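You operate a simulated robot arm through the tools that you are given. There is no shell and no other tool.

The job below is to be done with a simulated robot arm. You get a single attempt, and the scene is never put back.

Task
Clamp loader seven, start the blower and bleed the vacuum to 10 kPa.
Fine: clamp first; switch the blower off at the end and leave the knob set; leave the other clamp.

The check looks at the end state, three seconds after you hand in, the way a careful person would. Anything else that was tipped, shoved, dropped, spilled or broken makes it a failure.

Robot
A 6-joint arm with a three-finger gripper, fixed in place. Base frame: the origin is at the foot of the arm, x ahead of it, y to its left, z up. Lengths are in cm, angles in degrees, forces in N, time in s.
Its first joint turns from -166.0 to 166.0 degrees. Payload 4.89 kg.
The TCP is the grasp point between the finger pads, 3 cm short of the fingertips. In the tool frame z runs along the fingers and y along their closing line. Largest opening 16.4 cm; the body of the gripper starts 12.5 cm behind the TCP.
Orientation is that of the tool frame in the base frame, as [roll, pitch, yaw] about the fixed x, y, z axes, in that order (R = Rz(yaw) Ry(pitch) Rx(roll)). With the fingers straight down and closing along the base's y, the tool's x points along the base's -x, its y along +y and its z along -z.

Tools
- The arm moves only by the tool move_arm. Its argument "increments" is a list of rows, each a list of 7 numbers: the shift along the base's x, y, z in m, then the turn, a rotation vector about the base's x, y, z in degrees, then the closure in counts, from 0 (fully open) to 255 (shut). In form: [[tx, ty, tz, rx, ry, rz, fingers], ...]. A call has 1 to 20 rows; each row shifts and turns the commanded pose from where the row before left it. Each row takes 0.2 s and may step no farther than 5 cm and 8.6 degrees from the row before; otherwise, or with a gripper value out of range, the whole call is refused. Where a pose cannot be reached the arm comes as near as it can. A force on the tool above 40 N (or 10 N above the force at the start of the call, whichever is more), or a blocked arm, ends the call early, and 0.2 s more pass. Each finger travels about 10.8 cm/s and halts on what it meets, pressing with about 26 N; the grip force reading is that of the motor and also rises with nothing between the fingers. The clock runs only during rows and for 0.2 s after the last one: add rows that do not move to give the fingers time. It gives the time, the measured TCP pose, the force on the tool (base axes), the opening and the grip force at its end, in the units of the frame above (readings bear some noise), with the torque about the TCP (base axes, N m) and any sound that the robot's microphone picked up.
- Cameras (640 x 400 px; columns grow to the right, rows downward): "scene" is fixed at [5.79, -50.38, 136.5]; the picture's right is [-0.06, -1.00, 0.00], its down [-0.31, 0.02, -0.95] and it looks along [0.95, -0.06, -0.31] (base axes); focal length 368 px, centre (320, 200). "wrist" rides on the gripper at [7.6, -0.2, -15.2] in the tool frame; the picture's right is [0.02, 1.00, 0.00], its down [-0.88, 0.02, -0.47] and it looks along [-0.47, 0.01, 0.88] (tool axes); focal length 247 px, centre (320, 200). There is no depth. A picture from a camera that has moved, and an enlarged one, comes with that camera's place and axes in the base frame and with its lens. The place of the scene camera against the robot may be out by one fixed shift of up to 1.2 cm in any direction.
- snapshot(camera): a new picture of that camera. The clock stands still meanwhile.
- lift_body(by): slides the trunk up (or, below 0, down) by that many cm; the arm rides with it, the base frame stays. It gives what a move gives, with no picture.
- close_up(camera, box): a new picture of the part [left, top, right, bottom] of that camera's present view, enlarged. The clock stands still meanwhile.
- close_job(): hands the job in; it is judged then, once.

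Places have to be worked out from the pictures, the camera data and where the tool is seen. Open the gripper and draw the arm clear of the work before you hand the job in, unless the task says otherwise.

The tools are called after ">>>" as a command line: name --pt "numbers of a row" for each row, then --argument value for the rest, lists and objects as JSON in quotes. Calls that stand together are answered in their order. move_arm: Moves the arm, as the interface text tells. Its arguments: {"type":"object","properties":{"increments":{"type":"array"}},"required":["increments"]} The other tools are called the same way: lift_body (by) slides the trunk up or down; snapshot (camera) takes a picture; close_up (camera, box) takes an enlarged picture of a part of a camera's view; close_job () hands the job in.

At the start:

```text
clock: 0.0
tcp_pos: [50.39, -37.96, 125.47]
tool_rot: [-180.0, 0.0, -180.0]
wrist_force: [-0.2, -0.2, -0.5]
torque: [-0.01, 0.01, 0.02]
width: 16.41
grasp_force: 0.0
trunk travel left (down, up): [-17.5, 21.5]
```

scene: 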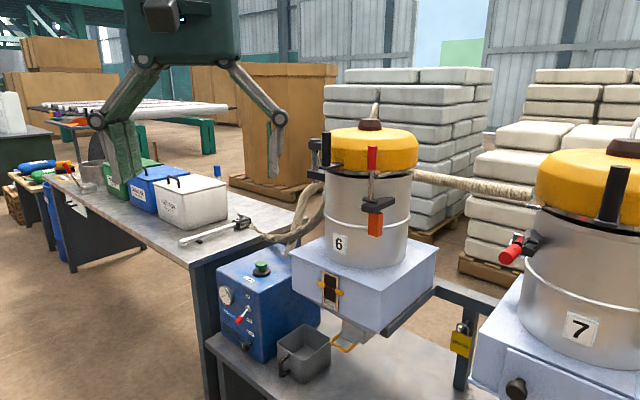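
wrist: 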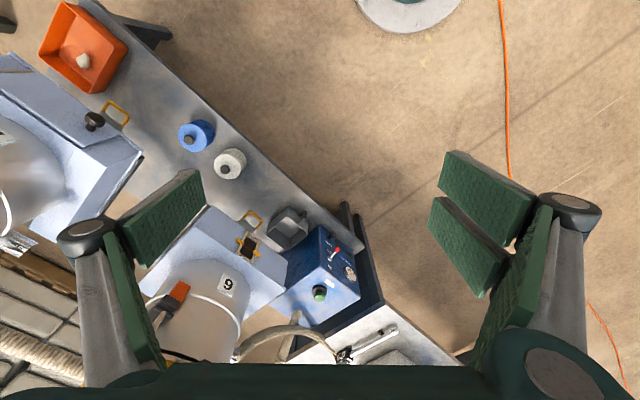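

I start by looking more closely at the loaders and the blue control box before moving anything.

>>> close_up --camera "scene" --box '[200, 240, 340, 370]'

>>> close_up --camera "scene" --box '[460, 130, 640, 400]'

>>> close_up --camera "scene" --box '[290, 90, 450, 350]'

>>> close_up --camera "wrist" --box '[220, 190, 400, 310]'

>>> close_up --camera "wrist" --box '[0, 0, 240, 260]'

```text
3.08 times, centred on (270, 305) of scene
camera zoom: at [5.79, -50.38, 136.5], right [-0.06, -1.0, 0.0], down [-0.31, 0.02, -0.95], along [0.95, -0.06, -0.31], focal length 1131 px, centre (474, -123)
```

zoom: 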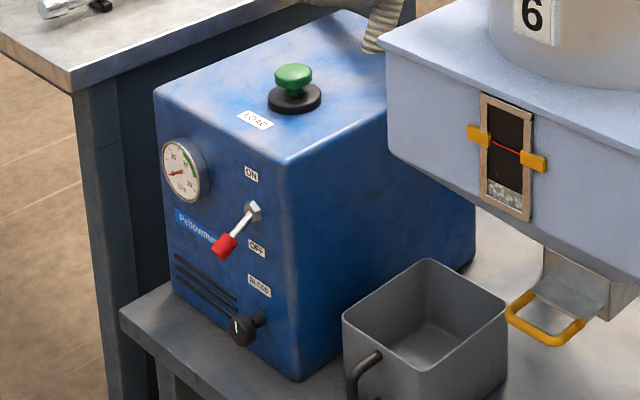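

```text
1.48 times, centred on (550, 265) of scene
camera zoom: at [5.79, -50.38, 136.5], right [-0.06, -1.0, 0.0], down [-0.31, 0.02, -0.95], along [0.95, -0.06, -0.31], focal length 544 px, centre (-21, 104)
```

zoom: 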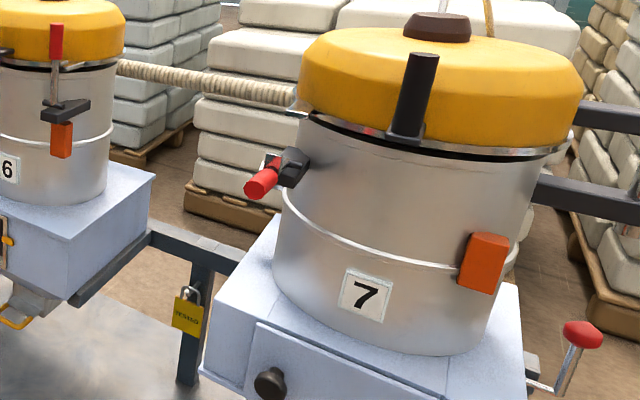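

```text
1.54 times, centred on (370, 220) of scene
camera zoom: at [5.79, -50.38, 136.5], right [-0.06, -1.0, 0.0], down [-0.31, 0.02, -0.95], along [0.95, -0.06, -0.31], focal length 565 px, centre (243, 169)
```

zoom: 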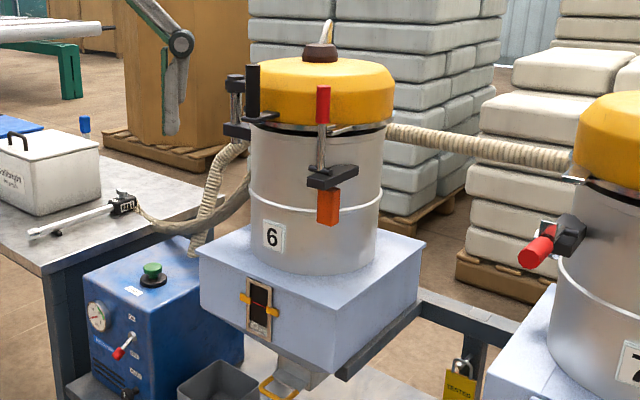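

```text
3.33 times, centred on (310, 250) of wrist
camera zoom: at [42.78, -38.04, 140.62], right [-0.02, 1.0, 0.0], down [0.88, 0.02, 0.47], along [0.47, 0.01, -0.88], focal length 823 px, centre (353, 33)
```

zoom: 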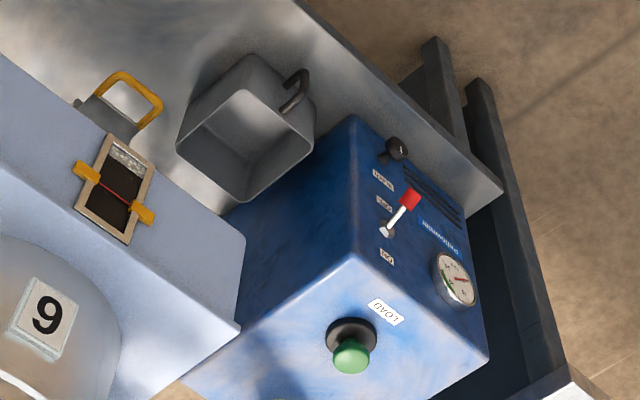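

```text
1.54 times, centred on (120, 130) of wrist
camera zoom: at [42.78, -38.04, 140.62], right [-0.02, 1.0, 0.0], down [0.88, 0.02, 0.47], along [0.47, 0.01, -0.88], focal length 380 px, centre (628, 308)
```

zoom: 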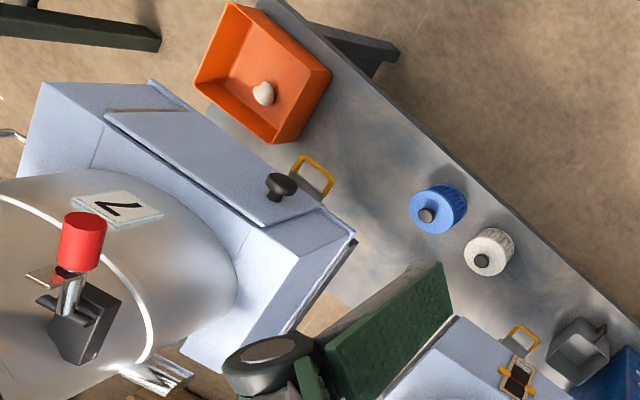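

I need finer views of the clamps on both loaders, to tell which is open and how each handle moves.

>>> close_up --camera "scene" --box '[490, 210, 570, 270]'

>>> close_up --camera "scene" --box '[570, 140, 640, 240]'

>>> close_up --camera "scene" --box '[300, 110, 420, 250]'

>>> close_up --camera "scene" --box '[210, 275, 280, 345]'

>>> close_up --camera "wrist" --box '[0, 120, 120, 270]'

>>> close_up --camera "wrist" --box '[310, 220, 370, 310]'

```text
6.67 times, centred on (530, 240) of scene
camera zoom: at [5.79, -50.38, 136.5], right [-0.06, -1.0, 0.0], down [-0.31, 0.02, -0.95], along [0.95, -0.06, -0.31], focal length 2450 px, centre (-1080, -67)
```

zoom: 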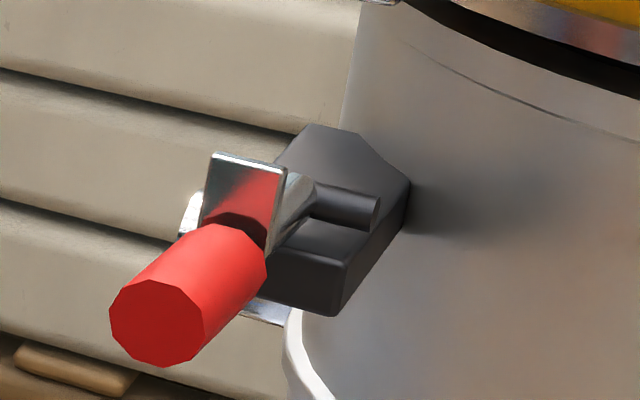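

```text
4.00 times, centred on (605, 190) of scene
camera zoom: at [5.79, -50.38, 136.5], right [-0.06, -1.0, 0.0], down [-0.31, 0.02, -0.95], along [0.95, -0.06, -0.31], focal length 1470 px, centre (-820, 240)
```

zoom: 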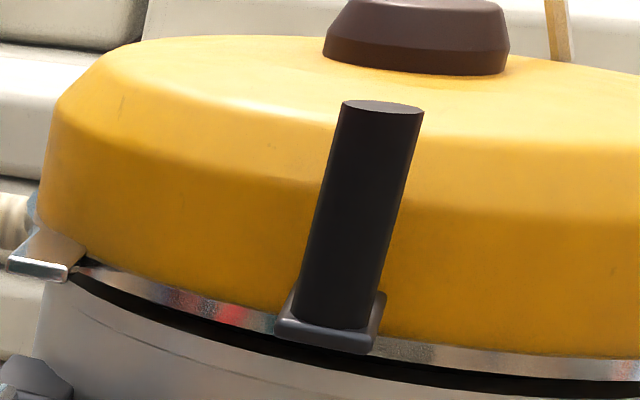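

```text
2.86 times, centred on (360, 180) of scene
camera zoom: at [5.79, -50.38, 136.5], right [-0.06, -1.0, 0.0], down [-0.31, 0.02, -0.95], along [0.95, -0.06, -0.31], focal length 1050 px, centre (206, 257)
```

zoom: 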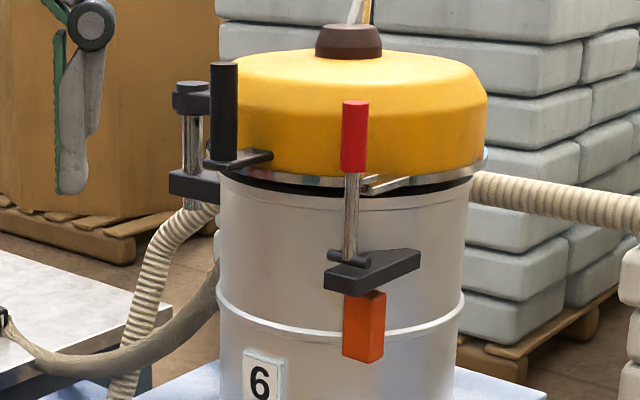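

```text
5.71 times, centred on (245, 310) of scene
camera zoom: at [5.79, -50.38, 136.5], right [-0.06, -1.0, 0.0], down [-0.31, 0.02, -0.95], along [0.95, -0.06, -0.31], focal length 2100 px, centre (749, -429)
```

zoom: 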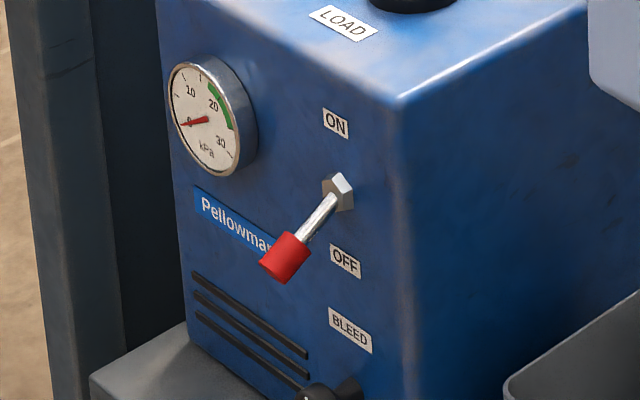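

```text
2.67 times, centred on (60, 195) of wrist
camera zoom: at [42.78, -38.04, 140.62], right [-0.02, 1.0, 0.0], down [0.88, 0.02, 0.47], along [0.47, 0.01, -0.88], focal length 659 px, centre (1013, 213)
```

zoom: 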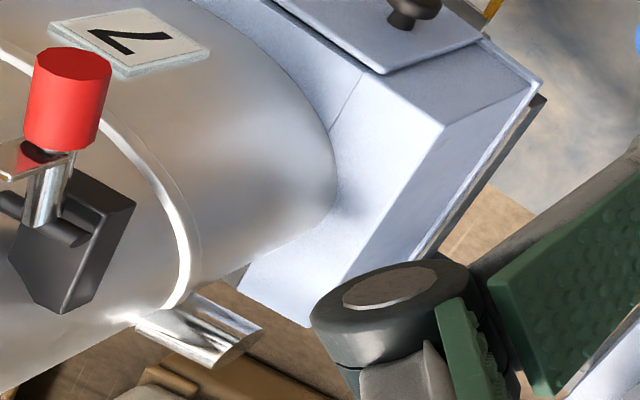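

```text
4.44 times, centred on (340, 265) of wrist
camera zoom: at [42.78, -38.04, 140.62], right [-0.02, 1.0, 0.0], down [0.88, 0.02, 0.47], along [0.47, 0.01, -0.88], focal length 1098 px, centre (231, -89)
```

zoom: 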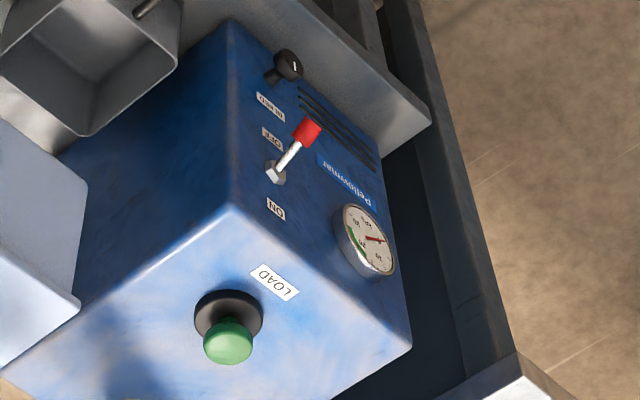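

The loader 7 red handle sticks out level, roughly at (51,-79,112), while loader 6's handle stands upright. The switch base is near (107,-33,68), the bleed knob near (105,-31,55) and the gauge near (115,-24,67), on a face looking along (-0.7,+0.7). I turn the wrist towards loader 7 for a better look, staying high.

>>> move_arm --pt "-0.015 -0.01 0.015 0 0 -7.5 0" --pt "-0.015 -0.01 0.015 0 0 -7.5 0" --pt "-0.015 -0.01 0.015 0 0 -7.5 0" --pt "-0.015 -0.01 0.015 0 0 -7.5 0" --pt "-0.015 -0.01 0.015 0 0 -7.5 0" --pt "-0.015 -0.01 0.015 0 0 -7.5 0" --pt "0 0 0 0 0 0 0"

>>> snapshot --camera "wrist"

>>> snapshot --camera "scene"

```text
clock: 1.6
tcp_pos: [41.4, -44.1, 134.43]
tool_rot: [-179.9, 0.0, 135.0]
wrist_force: [0.5, 0.5, -0.6]
torque: [0.01, -0.04, 0.0]
width: 16.42
grasp_force: 0.0
trunk travel left (down, up): [-17.5, 21.5]
```

```text
taken
camera wrist: at [35.93, -38.63, 149.61], right [0.69, 0.72, 0.0], down [0.64, -0.61, 0.47], along [0.34, -0.33, -0.88], focal length 247 px, centre (320, 200)
```

wrist: 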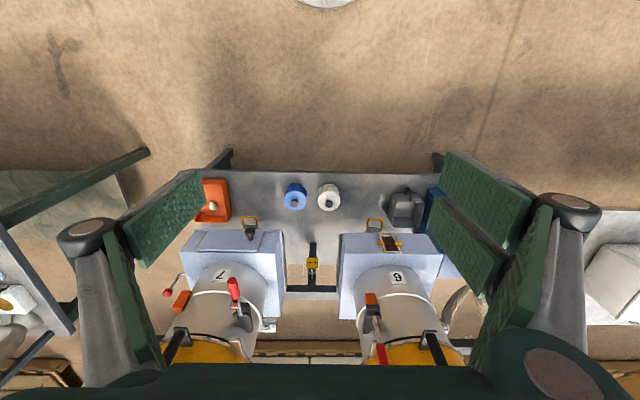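

```text
taken
```

scene: 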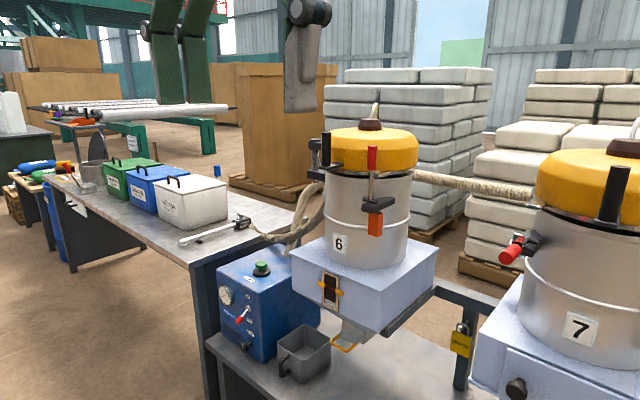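

The table row is square to this view. I enlarge the clamp region of both loaders here.

>>> close_up --camera "wrist" --box '[155, 220, 295, 370]'

>>> close_up --camera "wrist" --box '[330, 220, 470, 370]'

```text
2.67 times, centred on (225, 295) of wrist
camera zoom: at [35.93, -38.63, 149.61], right [0.69, 0.72, 0.0], down [0.64, -0.61, 0.47], along [0.34, -0.33, -0.88], focal length 659 px, centre (573, -53)
```

zoom: 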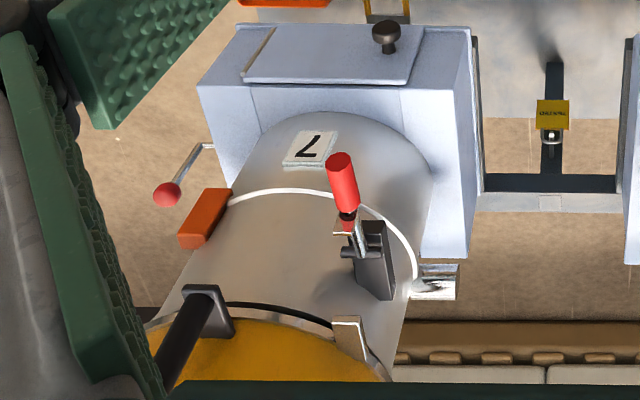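

```text
2.67 times, centred on (400, 295) of wrist
camera zoom: at [35.93, -38.63, 149.61], right [0.69, 0.72, 0.0], down [0.64, -0.61, 0.47], along [0.34, -0.33, -0.88], focal length 659 px, centre (107, -53)
```

zoom: 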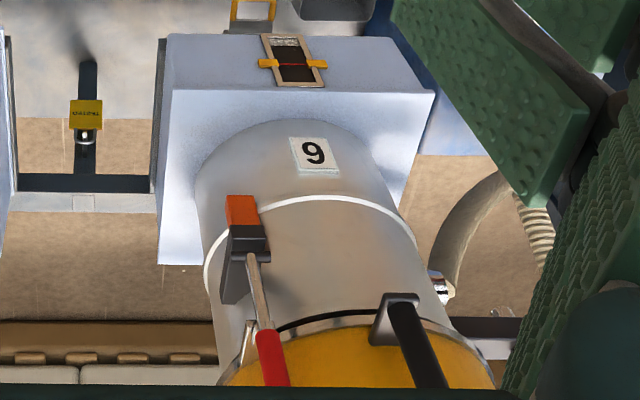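

Loader 7's lever runs level from its pivot at about (58.2,-85.8,112) to its tip at (51.5,-79,112.3), straight out of the row, and loader 6's upright lever shows what clamped looks like. I close the fingers, level the tool towards the row and come down outside the lever, halfway first.

>>> move_arm --pt "0.002 -0.022 -0.01 -5.303 -5.303 0 255" --pt "0.002 -0.022 -0.01 -5.303 -5.303 0 255" --pt "0.002 -0.022 -0.01 -5.303 -5.303 0 255" --pt "0.002 -0.022 -0.01 -5.303 -5.303 0 255" --pt "0.002 -0.022 -0.01 -5.303 -5.303 0 255" --pt "0.002 -0.022 -0.01 -5.303 -5.303 0 255" --pt "0 0 0 0 0 0 255"

>>> snapshot --camera "scene"

>>> snapshot --camera "wrist"

```text
clock: 3.2
tcp_pos: [43.12, -58.45, 128.65]
tool_rot: [-180.0, 45.1, 135.0]
wrist_force: [-0.3, 0.3, -0.5]
torque: [0.02, -0.02, 0.01]
width: 0.02
grasp_force: 25.5
trunk travel left (down, up): [-17.5, 21.5]
```

```text
taken
```

scene: 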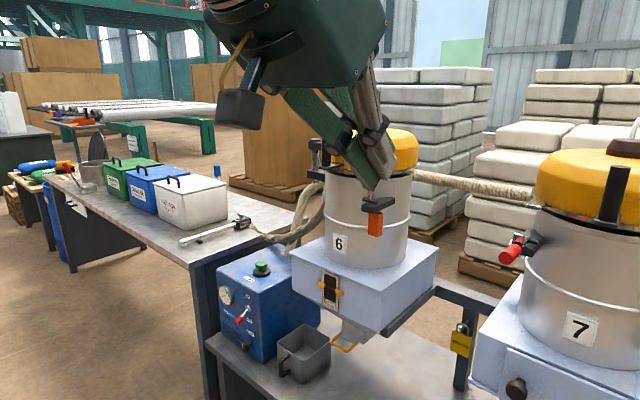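

```text
taken
camera wrist: at [31.75, -46.91, 133.96], right [0.7, 0.72, -0.02], down [0.22, -0.19, 0.96], along [0.68, -0.67, -0.29], focal length 247 px, centre (320, 200)
```

wrist: 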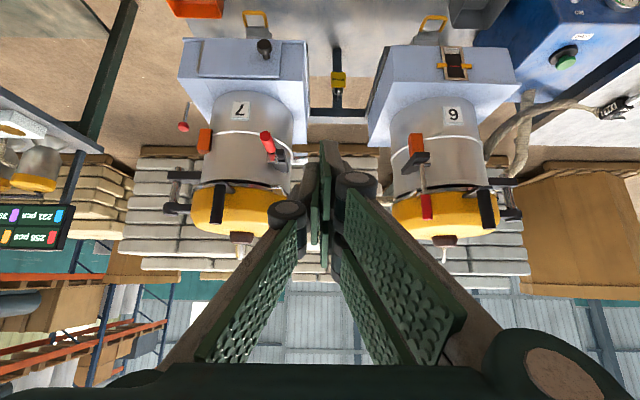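

Tool at 45° and clear. I zoom on both clamps from this angle to compare.

>>> close_up --camera "wrist" --box '[180, 80, 320, 240]'

>>> close_up --camera "wrist" --box '[380, 90, 520, 240]'

```text
2.50 times, centred on (250, 160) of wrist
camera zoom: at [31.75, -46.91, 133.96], right [0.7, 0.72, -0.02], down [0.22, -0.19, 0.96], along [0.68, -0.67, -0.29], focal length 617 px, centre (495, 300)
```

zoom: 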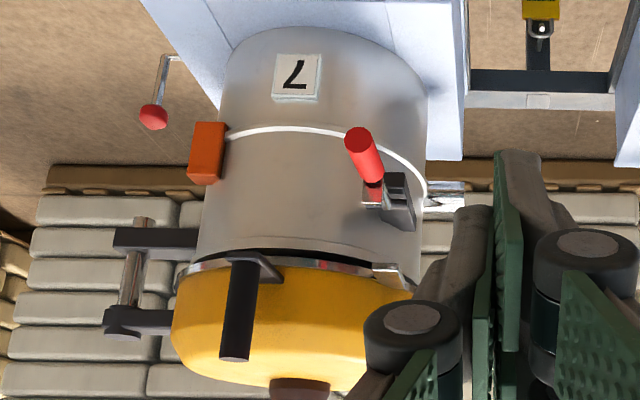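

```text
2.67 times, centred on (450, 165) of wrist
camera zoom: at [31.75, -46.91, 133.96], right [0.7, 0.72, -0.02], down [0.22, -0.19, 0.96], along [0.68, -0.67, -0.29], focal length 659 px, centre (-27, 293)
```

zoom: 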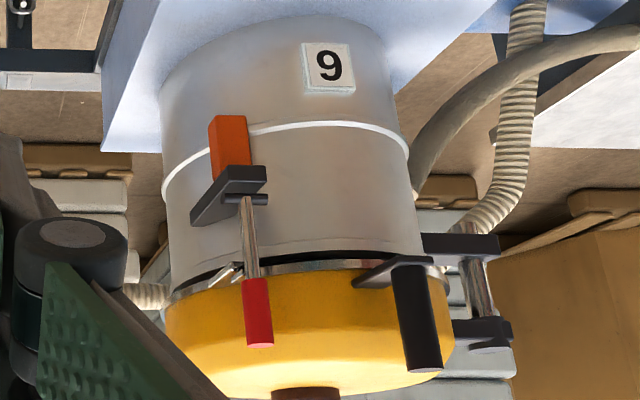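

I zoom tighter on each clamp to see how the hook part sits relative to the lid keeper.

>>> close_up --camera "wrist" --box '[250, 120, 300, 200]'

>>> close_up --camera "wrist" --box '[405, 130, 465, 230]'

>>> close_up --camera "scene" --box '[495, 180, 565, 275]'

```text
5.00 times, centred on (275, 160) of wrist
camera zoom: at [31.75, -46.91, 133.96], right [0.7, 0.72, -0.02], down [0.22, -0.19, 0.96], along [0.68, -0.67, -0.29], focal length 1235 px, centre (545, 400)
```

zoom: 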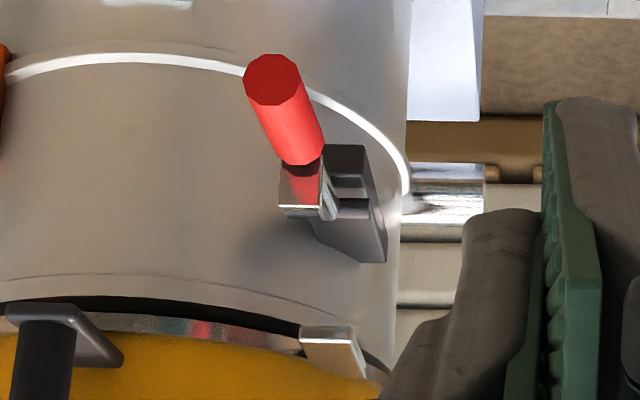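

```text
4.00 times, centred on (435, 180) of wrist
camera zoom: at [31.75, -46.91, 133.96], right [0.7, 0.72, -0.02], down [0.22, -0.19, 0.96], along [0.68, -0.67, -0.29], focal length 988 px, centre (-140, 280)
```

zoom: 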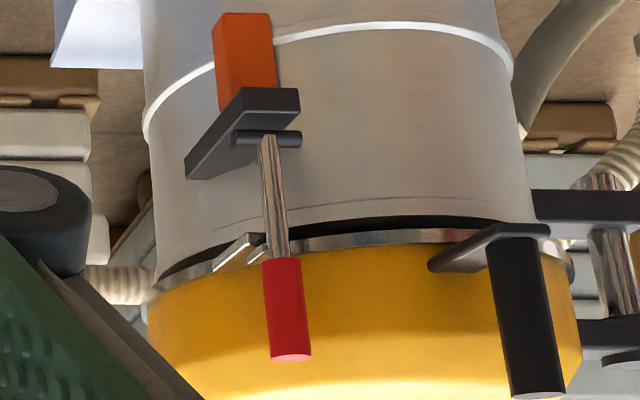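

```text
4.21 times, centred on (530, 228) of scene
camera zoom: at [5.79, -50.38, 136.5], right [-0.06, -1.0, 0.0], down [-0.31, 0.02, -0.95], along [0.95, -0.06, -0.31], focal length 1547 px, centre (-564, 84)
```

zoom: 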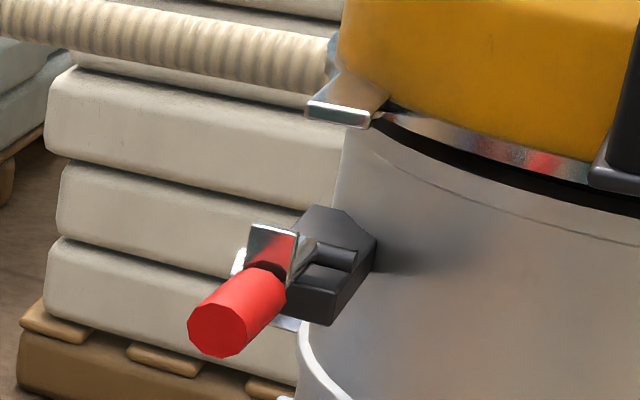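

On loader 6 the lever is up with its tongue over the lid keeper, so clamped means lever up. I finish levelling the tool and drop to just in front of and below loader 7's lever tip.

>>> move_arm --pt "0.003 -0.013 -0.036 -5.303 -5.303 0 255" --pt "0.003 -0.013 -0.036 -5.303 -5.303 0 255" --pt "0.003 -0.013 -0.036 -5.303 -5.303 0 255" --pt "0.003 -0.013 -0.036 -5.303 -5.303 0 255" --pt "0.003 -0.013 -0.036 -5.303 -5.303 0 255" --pt "0.003 -0.013 -0.036 -5.303 -5.303 0 255" --pt "0.008 -0.04 0 0 0 0 255" --pt "0.009 -0.038 0 0 0 0 255" --pt "0 0 0 0 0 0 255"

>>> snapshot --camera "scene"

>>> snapshot --camera "wrist"

```text
clock: 5.2
tcp_pos: [47.06, -75.21, 111.47]
tool_rot: [170.5, 90.0, 125.5]
wrist_force: [0.3, -0.4, 0.1]
torque: [0.04, -0.03, -0.02]
width: 0.0
grasp_force: 25.8
out of reach, approached as far as the arm can: row 6
trunk travel left (down, up): [-17.5, 21.5]
```

```text
taken
```

scene: 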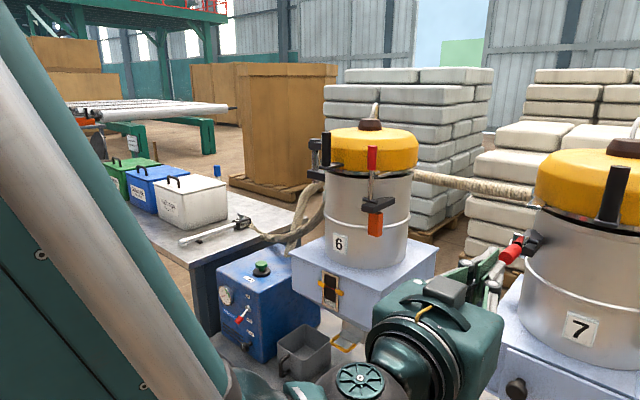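

```text
taken
camera wrist: at [36.25, -64.42, 103.88], right [0.71, 0.71, -0.02], down [-0.32, 0.35, 0.88], along [0.63, -0.62, 0.47], focal length 247 px, centre (320, 200)
```

wrist: 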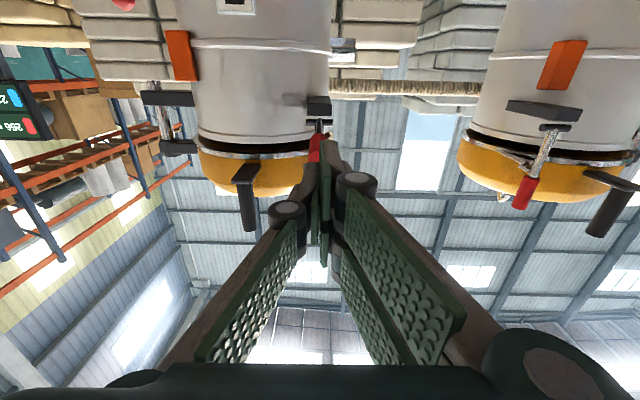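

The arm stopped short at z=111.5 (reach limit), but it lines up with the lever sideways and its fingertips sit about 3 cm in front of the lever tip. I lower the trunk 4.5 cm to bring the fingers below the lever.

>>> lift_body --by -4.5

>>> close_up --camera "scene" --box '[440, 190, 600, 330]'

>>> close_up --camera "wrist" --box '[220, 40, 420, 240]'

```text
clock: 6.1
tcp_pos: [47.02, -75.1, 107.11]
tool_rot: [169.1, 89.9, 123.9]
wrist_force: [0.0, 0.1, -0.1]
torque: [-0.01, 0.0, -0.05]
width: 0.02
grasp_force: 25.3
trunk travel left (down, up): [-13.0, 26.0]
```

```text
2.86 times, centred on (520, 260) of scene
camera zoom: at [5.79, -50.38, 136.5], right [-0.06, -1.0, 0.0], down [-0.31, 0.02, -0.95], along [0.95, -0.06, -0.31], focal length 1050 px, centre (-251, 29)
```

zoom: 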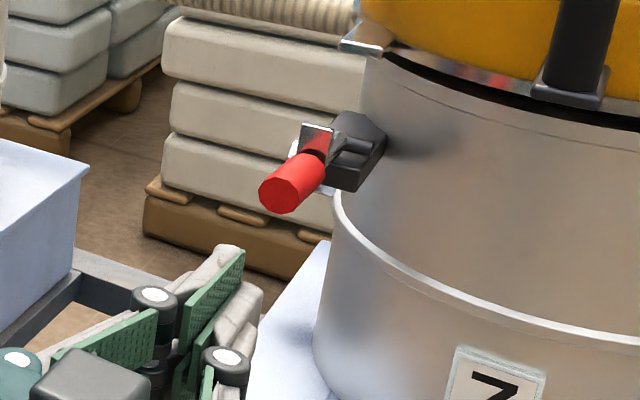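

```text
2.00 times, centred on (320, 140) of wrist
camera zoom: at [36.24, -64.35, 99.42], right [0.71, 0.71, -0.02], down [-0.32, 0.35, 0.88], along [0.63, -0.62, 0.47], focal length 494 px, centre (320, 320)
```

zoom: 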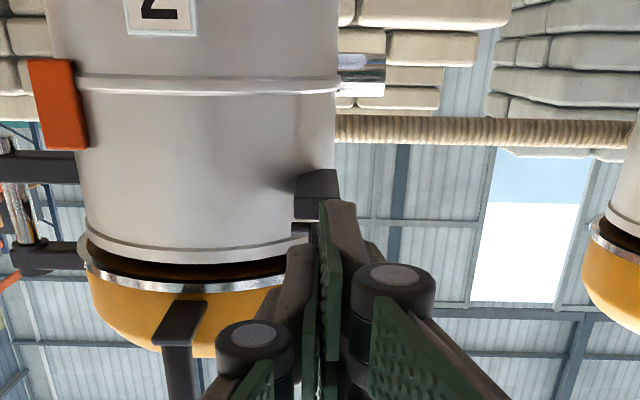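

The fingers are now about 2 cm below the lever. I advance 5.5 cm under it, then lift slowly until contact.

>>> move_arm --pt "0.0195 -0.0185 0 0 0 0 255" --pt "0.0205 -0.0185 0 0 0 0 255" --pt "0 0 0.008 0 0 0 255" --pt "0 0 0.008 0 0 0 255" --pt "0 0 0 0 0 0 255"

>>> close_up --camera "scene" --box '[440, 190, 600, 330]'

>>> close_up --camera "wrist" --box '[220, 40, 420, 240]'

```text
clock: 7.3
tcp_pos: [51.06, -78.99, 108.55]
tool_rot: [169.8, 89.9, 124.9]
wrist_force: [-0.1, -0.1, -0.3]
torque: [-0.02, 0.02, 0.0]
width: 0.0
grasp_force: 25.8
trunk travel left (down, up): [-13.0, 26.0]
```

```text
2.86 times, centred on (520, 260) of scene
camera zoom: at [5.79, -50.38, 136.5], right [-0.06, -1.0, 0.0], down [-0.31, 0.02, -0.95], along [0.95, -0.06, -0.31], focal length 1050 px, centre (-251, 29)
```

zoom: 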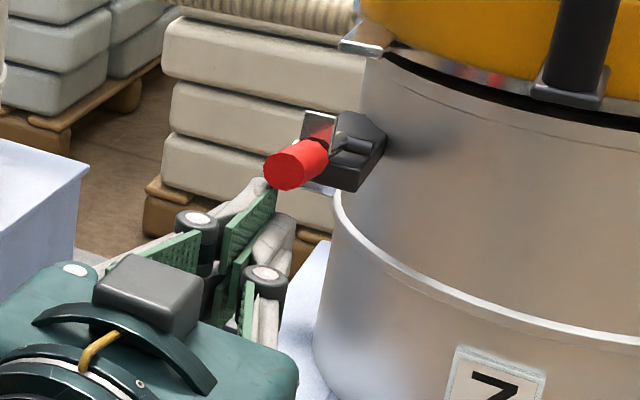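

```text
2.00 times, centred on (320, 140) of wrist
camera zoom: at [40.31, -68.07, 100.97], right [0.71, 0.71, -0.02], down [-0.32, 0.35, 0.88], along [0.63, -0.62, 0.47], focal length 494 px, centre (320, 320)
```

zoom: 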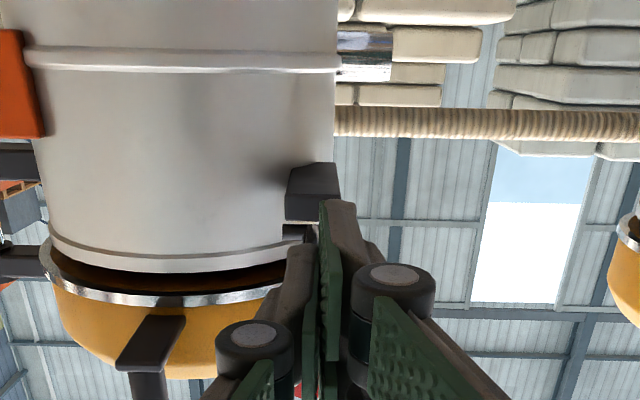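

The lever tip is already lifted about 1 cm and moves easily with no notable force. I follow its arc up to about 50°.

>>> move_arm --pt "0.0005 -0.0005 0.008 0 0 0 255" --pt "0.0005 -0.0005 0.008 0 0 0 255" --pt "0.0022 -0.0022 0.0087 0 0 0 255" --pt "0.0022 -0.0022 0.0087 0 0 0 255" --pt "0.0036 -0.0036 0.0077 0 0 0 255" --pt "0.0036 -0.0036 0.0077 0 0 0 255" --pt "0 0 0 0 0 0 255"

>>> close_up --camera "scene" --box '[440, 160, 600, 300]'

>>> close_up --camera "wrist" --box '[220, 40, 420, 240]'

```text
clock: 8.9
tcp_pos: [52.32, -80.14, 113.48]
tool_rot: [168.7, 89.9, 123.7]
wrist_force: [0.1, 0.0, -0.8]
torque: [0.0, -0.05, 0.02]
width: 0.02
grasp_force: 25.5
trunk travel left (down, up): [-13.0, 26.0]
```

```text
2.86 times, centred on (520, 230) of scene
camera zoom: at [5.79, -50.38, 136.5], right [-0.06, -1.0, 0.0], down [-0.31, 0.02, -0.95], along [0.95, -0.06, -0.31], focal length 1050 px, centre (-251, 114)
```

zoom: 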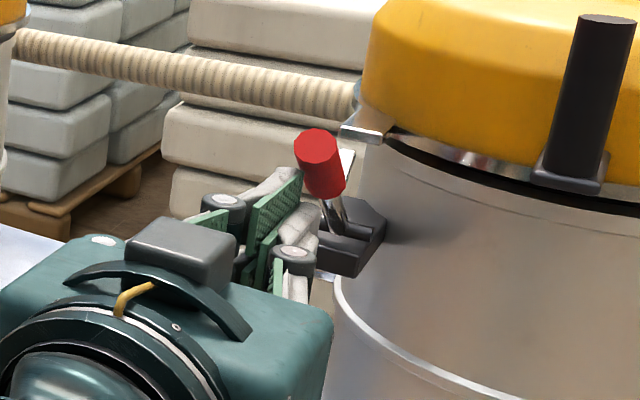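

```text
2.00 times, centred on (320, 140) of wrist
camera zoom: at [41.56, -69.32, 105.9], right [0.71, 0.71, -0.02], down [-0.32, 0.35, 0.88], along [0.63, -0.62, 0.47], focal length 494 px, centre (320, 320)
```

zoom: 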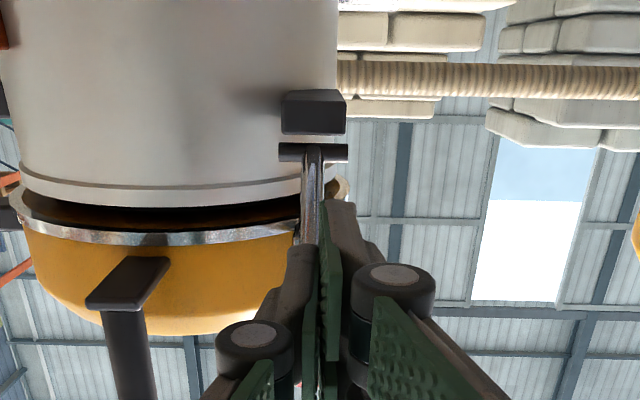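

Lever is at about 50° and following well; my fingers sit slightly to its right, so I trim left a little while continuing the arc to about 80°.

>>> move_arm --pt "0.004 -0.006 0.006 0 0 0 255" --pt "0.004 -0.006 0.006 0 0 0 255" --pt "0.005 -0.007 0.004 0 0 0 255" --pt "0.0059 -0.0059 0.004 0 0 0 255" --pt "0 0 0 0 0 0 255"

>>> close_up --camera "scene" --box '[440, 160, 600, 300]'

>>> close_up --camera "wrist" --box '[220, 40, 420, 240]'

```text
clock: 10.1
tcp_pos: [54.2, -82.58, 115.63]
tool_rot: [169.2, 90.0, 124.2]
wrist_force: [0.4, 0.5, 0.3]
torque: [0.05, -0.02, 0.01]
width: 0.0
grasp_force: 25.6
trunk travel left (down, up): [-13.0, 26.0]
```

```text
2.86 times, centred on (520, 230) of scene
camera zoom: at [5.79, -50.38, 136.5], right [-0.06, -1.0, 0.0], down [-0.31, 0.02, -0.95], along [0.95, -0.06, -0.31], focal length 1050 px, centre (-251, 114)
```

zoom: 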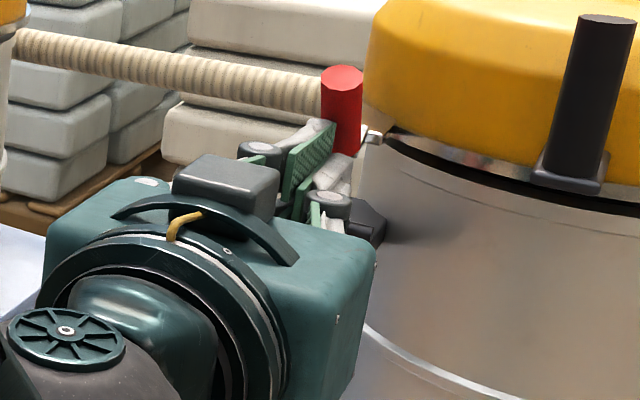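

```text
2.00 times, centred on (320, 140) of wrist
camera zoom: at [43.38, -71.8, 107.9], right [0.71, 0.71, -0.02], down [-0.32, 0.35, 0.88], along [0.63, -0.62, 0.47], focal length 494 px, centre (320, 320)
```

zoom: 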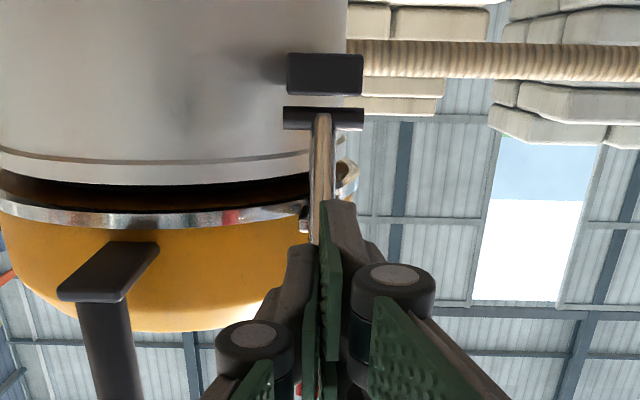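

Lever is nearly upright at about 80°, with no resistance yet. I push it inward in small steps to its stop.

>>> move_arm --pt "0.0035 -0.0035 0.001 0 0 0 255" --pt "0.0035 -0.0035 0.001 0 0 0 255" --pt "0.002 -0.002 0 0 0 0 255" --pt "0 0 0 0 0 0 255"

>>> close_up --camera "scene" --box '[480, 160, 580, 260]'

>>> close_up --camera "wrist" --box '[220, 40, 420, 240]'

```text
clock: 11.1
tcp_pos: [55.06, -83.51, 115.7]
tool_rot: [169.1, 89.9, 124.0]
wrist_force: [-0.6, 1.1, 0.1]
torque: [-0.02, 0.04, 0.01]
width: 0.0
grasp_force: 25.5
trunk travel left (down, up): [-13.0, 26.0]
```

```text
4.00 times, centred on (530, 210) of scene
camera zoom: at [5.79, -50.38, 136.5], right [-0.06, -1.0, 0.0], down [-0.31, 0.02, -0.95], along [0.95, -0.06, -0.31], focal length 1470 px, centre (-520, 160)
```

zoom: 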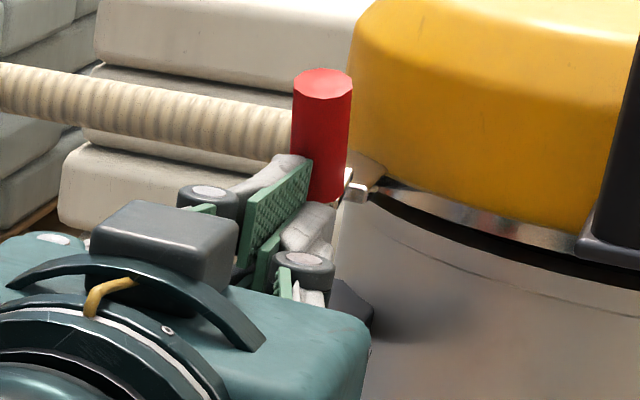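

```text
2.00 times, centred on (320, 140) of wrist
camera zoom: at [44.27, -72.69, 108.07], right [0.71, 0.71, -0.02], down [-0.32, 0.35, 0.88], along [0.63, -0.62, 0.47], focal length 494 px, centre (320, 320)
```

zoom: 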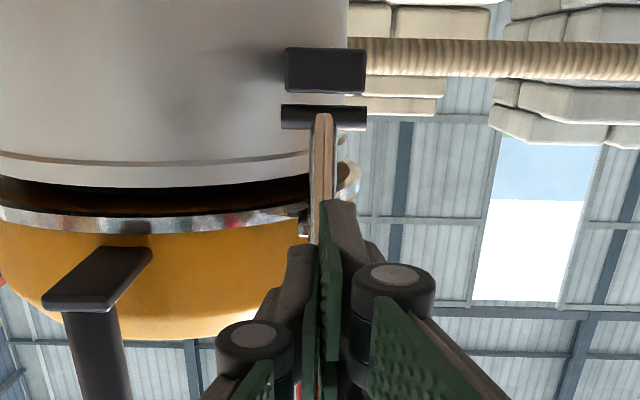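

A slight outward reaction (about 1 N) has appeared. I push on in 2–3 mm steps and watch the force for the stop.

>>> move_arm --pt "0.0018 -0.0018 0 0 0 0 255" --pt "0.0018 -0.0018 0 0 0 0 255" --pt "0 0 0 0 0 0 255"

>>> close_up --camera "scene" --box '[480, 160, 580, 260]'

```text
clock: 11.9
tcp_pos: [55.48, -83.68, 115.67]
tool_rot: [167.9, 90.0, 122.8]
wrist_force: [0.3, -0.8, 0.3]
torque: [0.01, 0.02, -0.01]
width: 0.03
grasp_force: 26.4
trunk travel left (down, up): [-13.0, 26.0]
```

```text
4.00 times, centred on (530, 210) of scene
camera zoom: at [5.79, -50.38, 136.5], right [-0.06, -1.0, 0.0], down [-0.31, 0.02, -0.95], along [0.95, -0.06, -0.31], focal length 1470 px, centre (-520, 160)
```

zoom: 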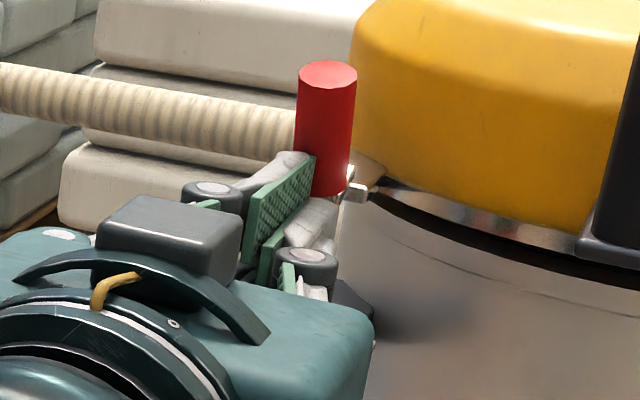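

Not at the stop yet: allowing for the camera tilt the lever still leans out by roughly 10–15°. I keep pushing inward in small steps.

>>> move_arm --pt "0.002 -0.002 0 0 0 0 255" --pt "0.002 -0.002 0 0 0 0 255" --pt "0.002 -0.002 0 0 0 0 255" --pt "0 0 0 0 0 0 255"

>>> close_up --camera "scene" --box '[480, 160, 580, 260]'

>>> close_up --camera "wrist" --box '[220, 20, 420, 220]'

```text
clock: 12.9
tcp_pos: [56.16, -84.44, 115.86]
tool_rot: [168.1, 89.9, 123.1]
wrist_force: [0.7, 0.9, -1.1]
torque: [-0.01, 0.0, 0.01]
width: 0.0
grasp_force: 26.0
trunk travel left (down, up): [-13.0, 26.0]
```

```text
4.00 times, centred on (530, 210) of scene
camera zoom: at [5.79, -50.38, 136.5], right [-0.06, -1.0, 0.0], down [-0.31, 0.02, -0.95], along [0.95, -0.06, -0.31], focal length 1470 px, centre (-520, 160)
```

zoom: 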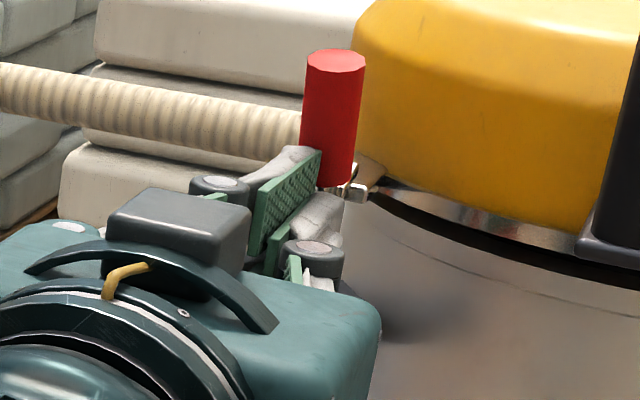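

```text
2.00 times, centred on (320, 120) of wrist
camera zoom: at [45.24, -73.64, 108.11], right [0.71, 0.71, -0.02], down [-0.32, 0.35, 0.88], along [0.63, -0.62, 0.47], focal length 494 px, centre (320, 360)
```

zoom: 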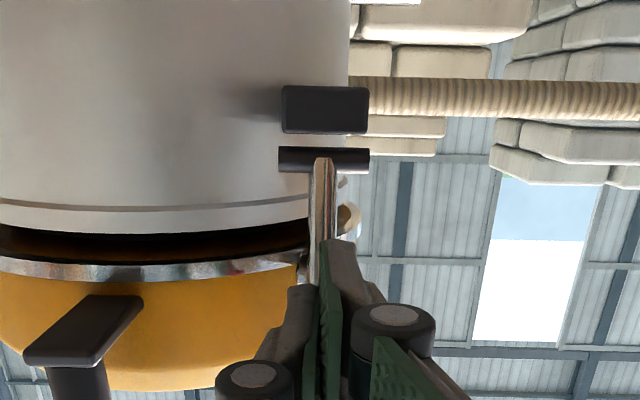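

Still moving freely; it needs a little more to be plumb. I continue inward.

>>> move_arm --pt "0.002 -0.002 0 0 0 0 255" --pt "0.002 -0.002 0 0 0 0 255" --pt "0.002 -0.002 0 0 0 0 255" --pt "0 0 0 0 0 0 255"

>>> close_up --camera "scene" --box '[480, 160, 580, 260]'

>>> close_up --camera "wrist" --box '[220, 20, 420, 220]'

```text
clock: 13.9
tcp_pos: [56.62, -85.03, 115.76]
tool_rot: [168.8, 89.9, 123.8]
wrist_force: [-0.2, 0.2, -0.3]
torque: [-0.05, 0.0, 0.02]
width: 0.0
grasp_force: 25.9
trunk travel left (down, up): [-13.0, 26.0]
```

```text
4.00 times, centred on (530, 210) of scene
camera zoom: at [5.79, -50.38, 136.5], right [-0.06, -1.0, 0.0], down [-0.31, 0.02, -0.95], along [0.95, -0.06, -0.31], focal length 1470 px, centre (-520, 160)
```

zoom: 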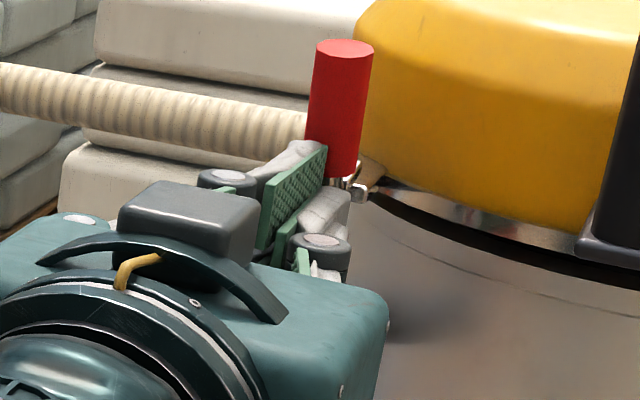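

```text
2.00 times, centred on (320, 120) of wrist
camera zoom: at [45.82, -74.27, 108.14], right [0.71, 0.71, -0.02], down [-0.32, 0.35, 0.88], along [0.63, -0.62, 0.47], focal length 494 px, centre (320, 360)
```

zoom: 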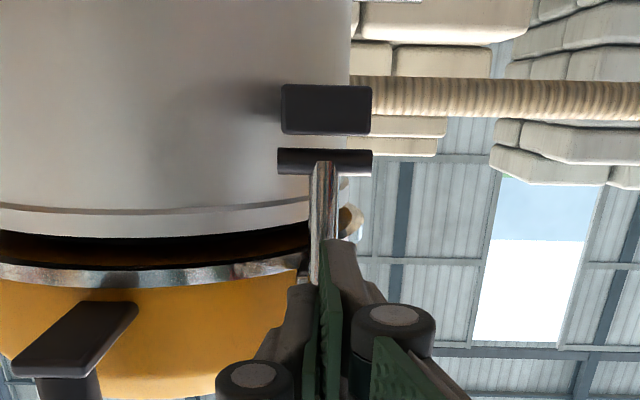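

Close to plumb, still free. I push a further 8 mm watching for the stop.

>>> move_arm --pt "0.002 -0.002 0 0 0 0 255" --pt "0.002 -0.002 0 0 0 0 255" --pt "0.002 -0.002 0 0 0 0 255" --pt "0 0 0 0 0 0 255"

>>> close_up --camera "scene" --box '[480, 160, 580, 260]'

>>> close_up --camera "wrist" --box '[220, 20, 420, 220]'

```text
clock: 14.9
tcp_pos: [57.17, -85.76, 115.71]
tool_rot: [168.0, 89.9, 122.9]
wrist_force: [-0.2, -0.5, 0.7]
torque: [0.04, 0.0, 0.0]
width: 0.01
grasp_force: 25.7
trunk travel left (down, up): [-13.0, 26.0]
```

```text
4.00 times, centred on (530, 210) of scene
camera zoom: at [5.79, -50.38, 136.5], right [-0.06, -1.0, 0.0], down [-0.31, 0.02, -0.95], along [0.95, -0.06, -0.31], focal length 1470 px, centre (-520, 160)
```

zoom: 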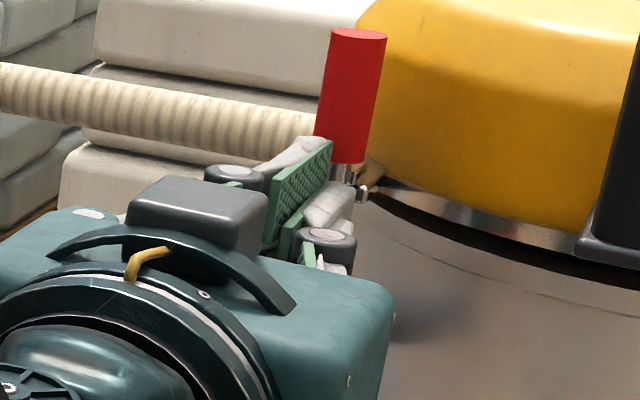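

```text
2.00 times, centred on (320, 120) of wrist
camera zoom: at [46.42, -74.86, 108.12], right [0.71, 0.71, -0.02], down [-0.32, 0.35, 0.88], along [0.63, -0.62, 0.47], focal length 494 px, centre (320, 360)
```

zoom: 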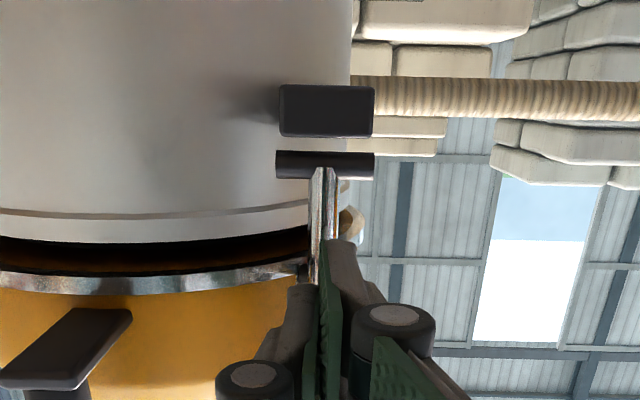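

About plumb now, but no stop felt yet. I continue with smaller steps until the force rises.

>>> move_arm --pt "0.0015 -0.0015 0 0 0 0 255" --pt "0.0015 -0.0015 0 0 0 0 255" --pt "0.0015 -0.0015 0 0 0 0 255" --pt "0 0 0 0 0 0 255"

>>> close_up --camera "scene" --box '[480, 160, 580, 260]'

```text
clock: 15.9
tcp_pos: [57.67, -86.09, 115.71]
tool_rot: [168.4, 89.9, 123.4]
wrist_force: [-0.9, -0.2, 1.1]
torque: [0.01, 0.01, -0.02]
width: 0.0
grasp_force: 26.1
trunk travel left (down, up): [-13.0, 26.0]
```

```text
4.00 times, centred on (530, 210) of scene
camera zoom: at [5.79, -50.38, 136.5], right [-0.06, -1.0, 0.0], down [-0.31, 0.02, -0.95], along [0.95, -0.06, -0.31], focal length 1470 px, centre (-520, 160)
```

zoom: 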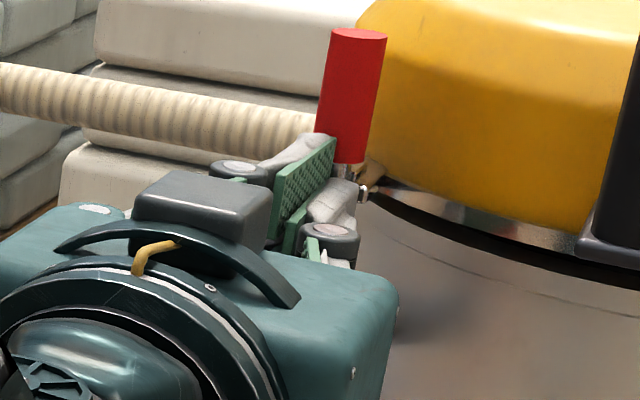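

The lever has not moved since the last step, so it seems to have snapped home ahead of the fingers. I press a touch more to confirm it is against a firm stop.

>>> move_arm --pt "0.0015 -0.0015 0 0 0 0 255" --pt "0.0015 -0.0015 0 0 0 0 255" --pt "0 0 0 0 0 0 255"

>>> close_up --camera "scene" --box '[480, 160, 580, 260]'

```text
clock: 16.7
tcp_pos: [57.72, -86.23, 115.67]
tool_rot: [-4.0, 90.0, -49.0]
wrist_force: [-14.4, 15.2, -0.9]
torque: [-0.23, -0.29, 0.01]
width: 0.0
grasp_force: 26.0
trunk travel left (down, up): [-13.0, 26.0]
stopped in row 3: the force on the tool passed its limit at 41 N (the readings are from after the stop); the commanded pose is now the measured one
```

```text
4.00 times, centred on (530, 210) of scene
camera zoom: at [5.79, -50.38, 136.5], right [-0.06, -1.0, 0.0], down [-0.31, 0.02, -0.95], along [0.95, -0.06, -0.31], focal length 1470 px, centre (-520, 160)
```

zoom: 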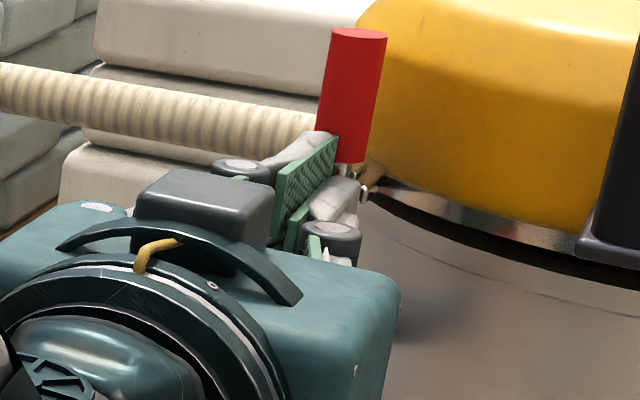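

The lever is upright against a firm stop (41 N), matching loader 6, so loader 7 is clamped. I back straight off and check that it stays up.

>>> move_arm --pt "-0.007 0.007 0 0 0 0 255" --pt "-0.02 0.02 0 0 0 0 255" --pt "-0.03 0.03 0 0 0 0 255" --pt "-0.03 0.03 0 0 0 0 255" --pt "-0.03 0.03 0 0 0 0 255" --pt "-0.03 0.03 0 0 0 0 255" --pt "0 0 0 0 0 0 255"

>>> snapshot --camera "scene"

>>> close_up --camera "wrist" --box '[160, 40, 420, 240]'

>>> close_up --camera "scene" --box '[480, 150, 640, 270]'

```text
clock: 18.3
tcp_pos: [43.26, -71.61, 115.83]
tool_rot: [-164.9, 89.8, 150.1]
wrist_force: [-0.1, 0.0, -0.4]
torque: [0.0, 0.01, -0.04]
width: 0.0
grasp_force: 25.8
trunk travel left (down, up): [-13.0, 26.0]
```

```text
taken
```

scene: 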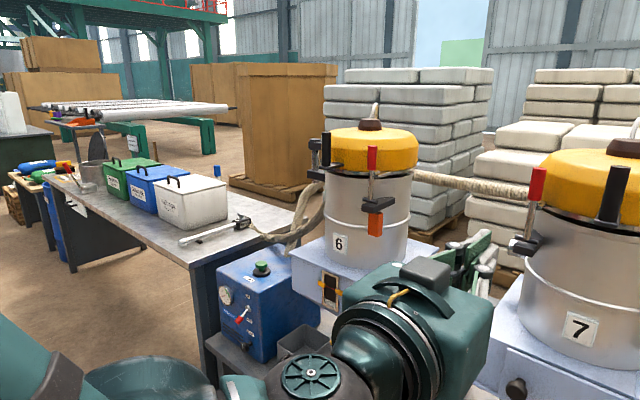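

```text
2.00 times, centred on (290, 140) of wrist
camera zoom: at [32.42, -60.76, 108.16], right [0.71, 0.71, -0.02], down [-0.32, 0.35, 0.88], along [0.63, -0.62, 0.47], focal length 494 px, centre (380, 320)
```

zoom: 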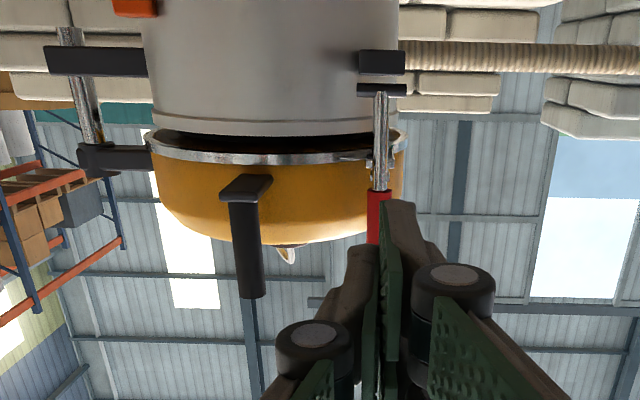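

```text
3.33 times, centred on (560, 210) of scene
camera zoom: at [5.79, -50.38, 136.5], right [-0.06, -1.0, 0.0], down [-0.31, 0.02, -0.95], along [0.95, -0.06, -0.31], focal length 1225 px, centre (-480, 167)
```

zoom: 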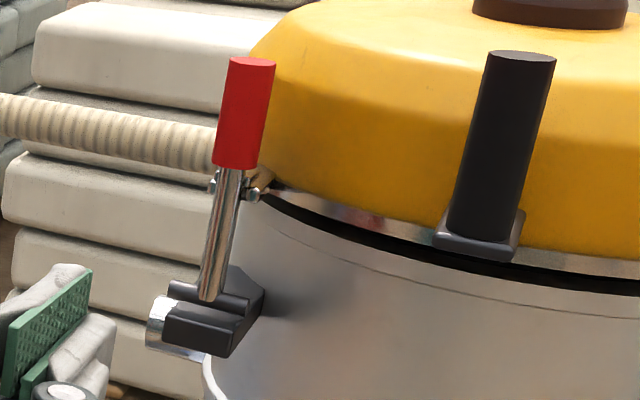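

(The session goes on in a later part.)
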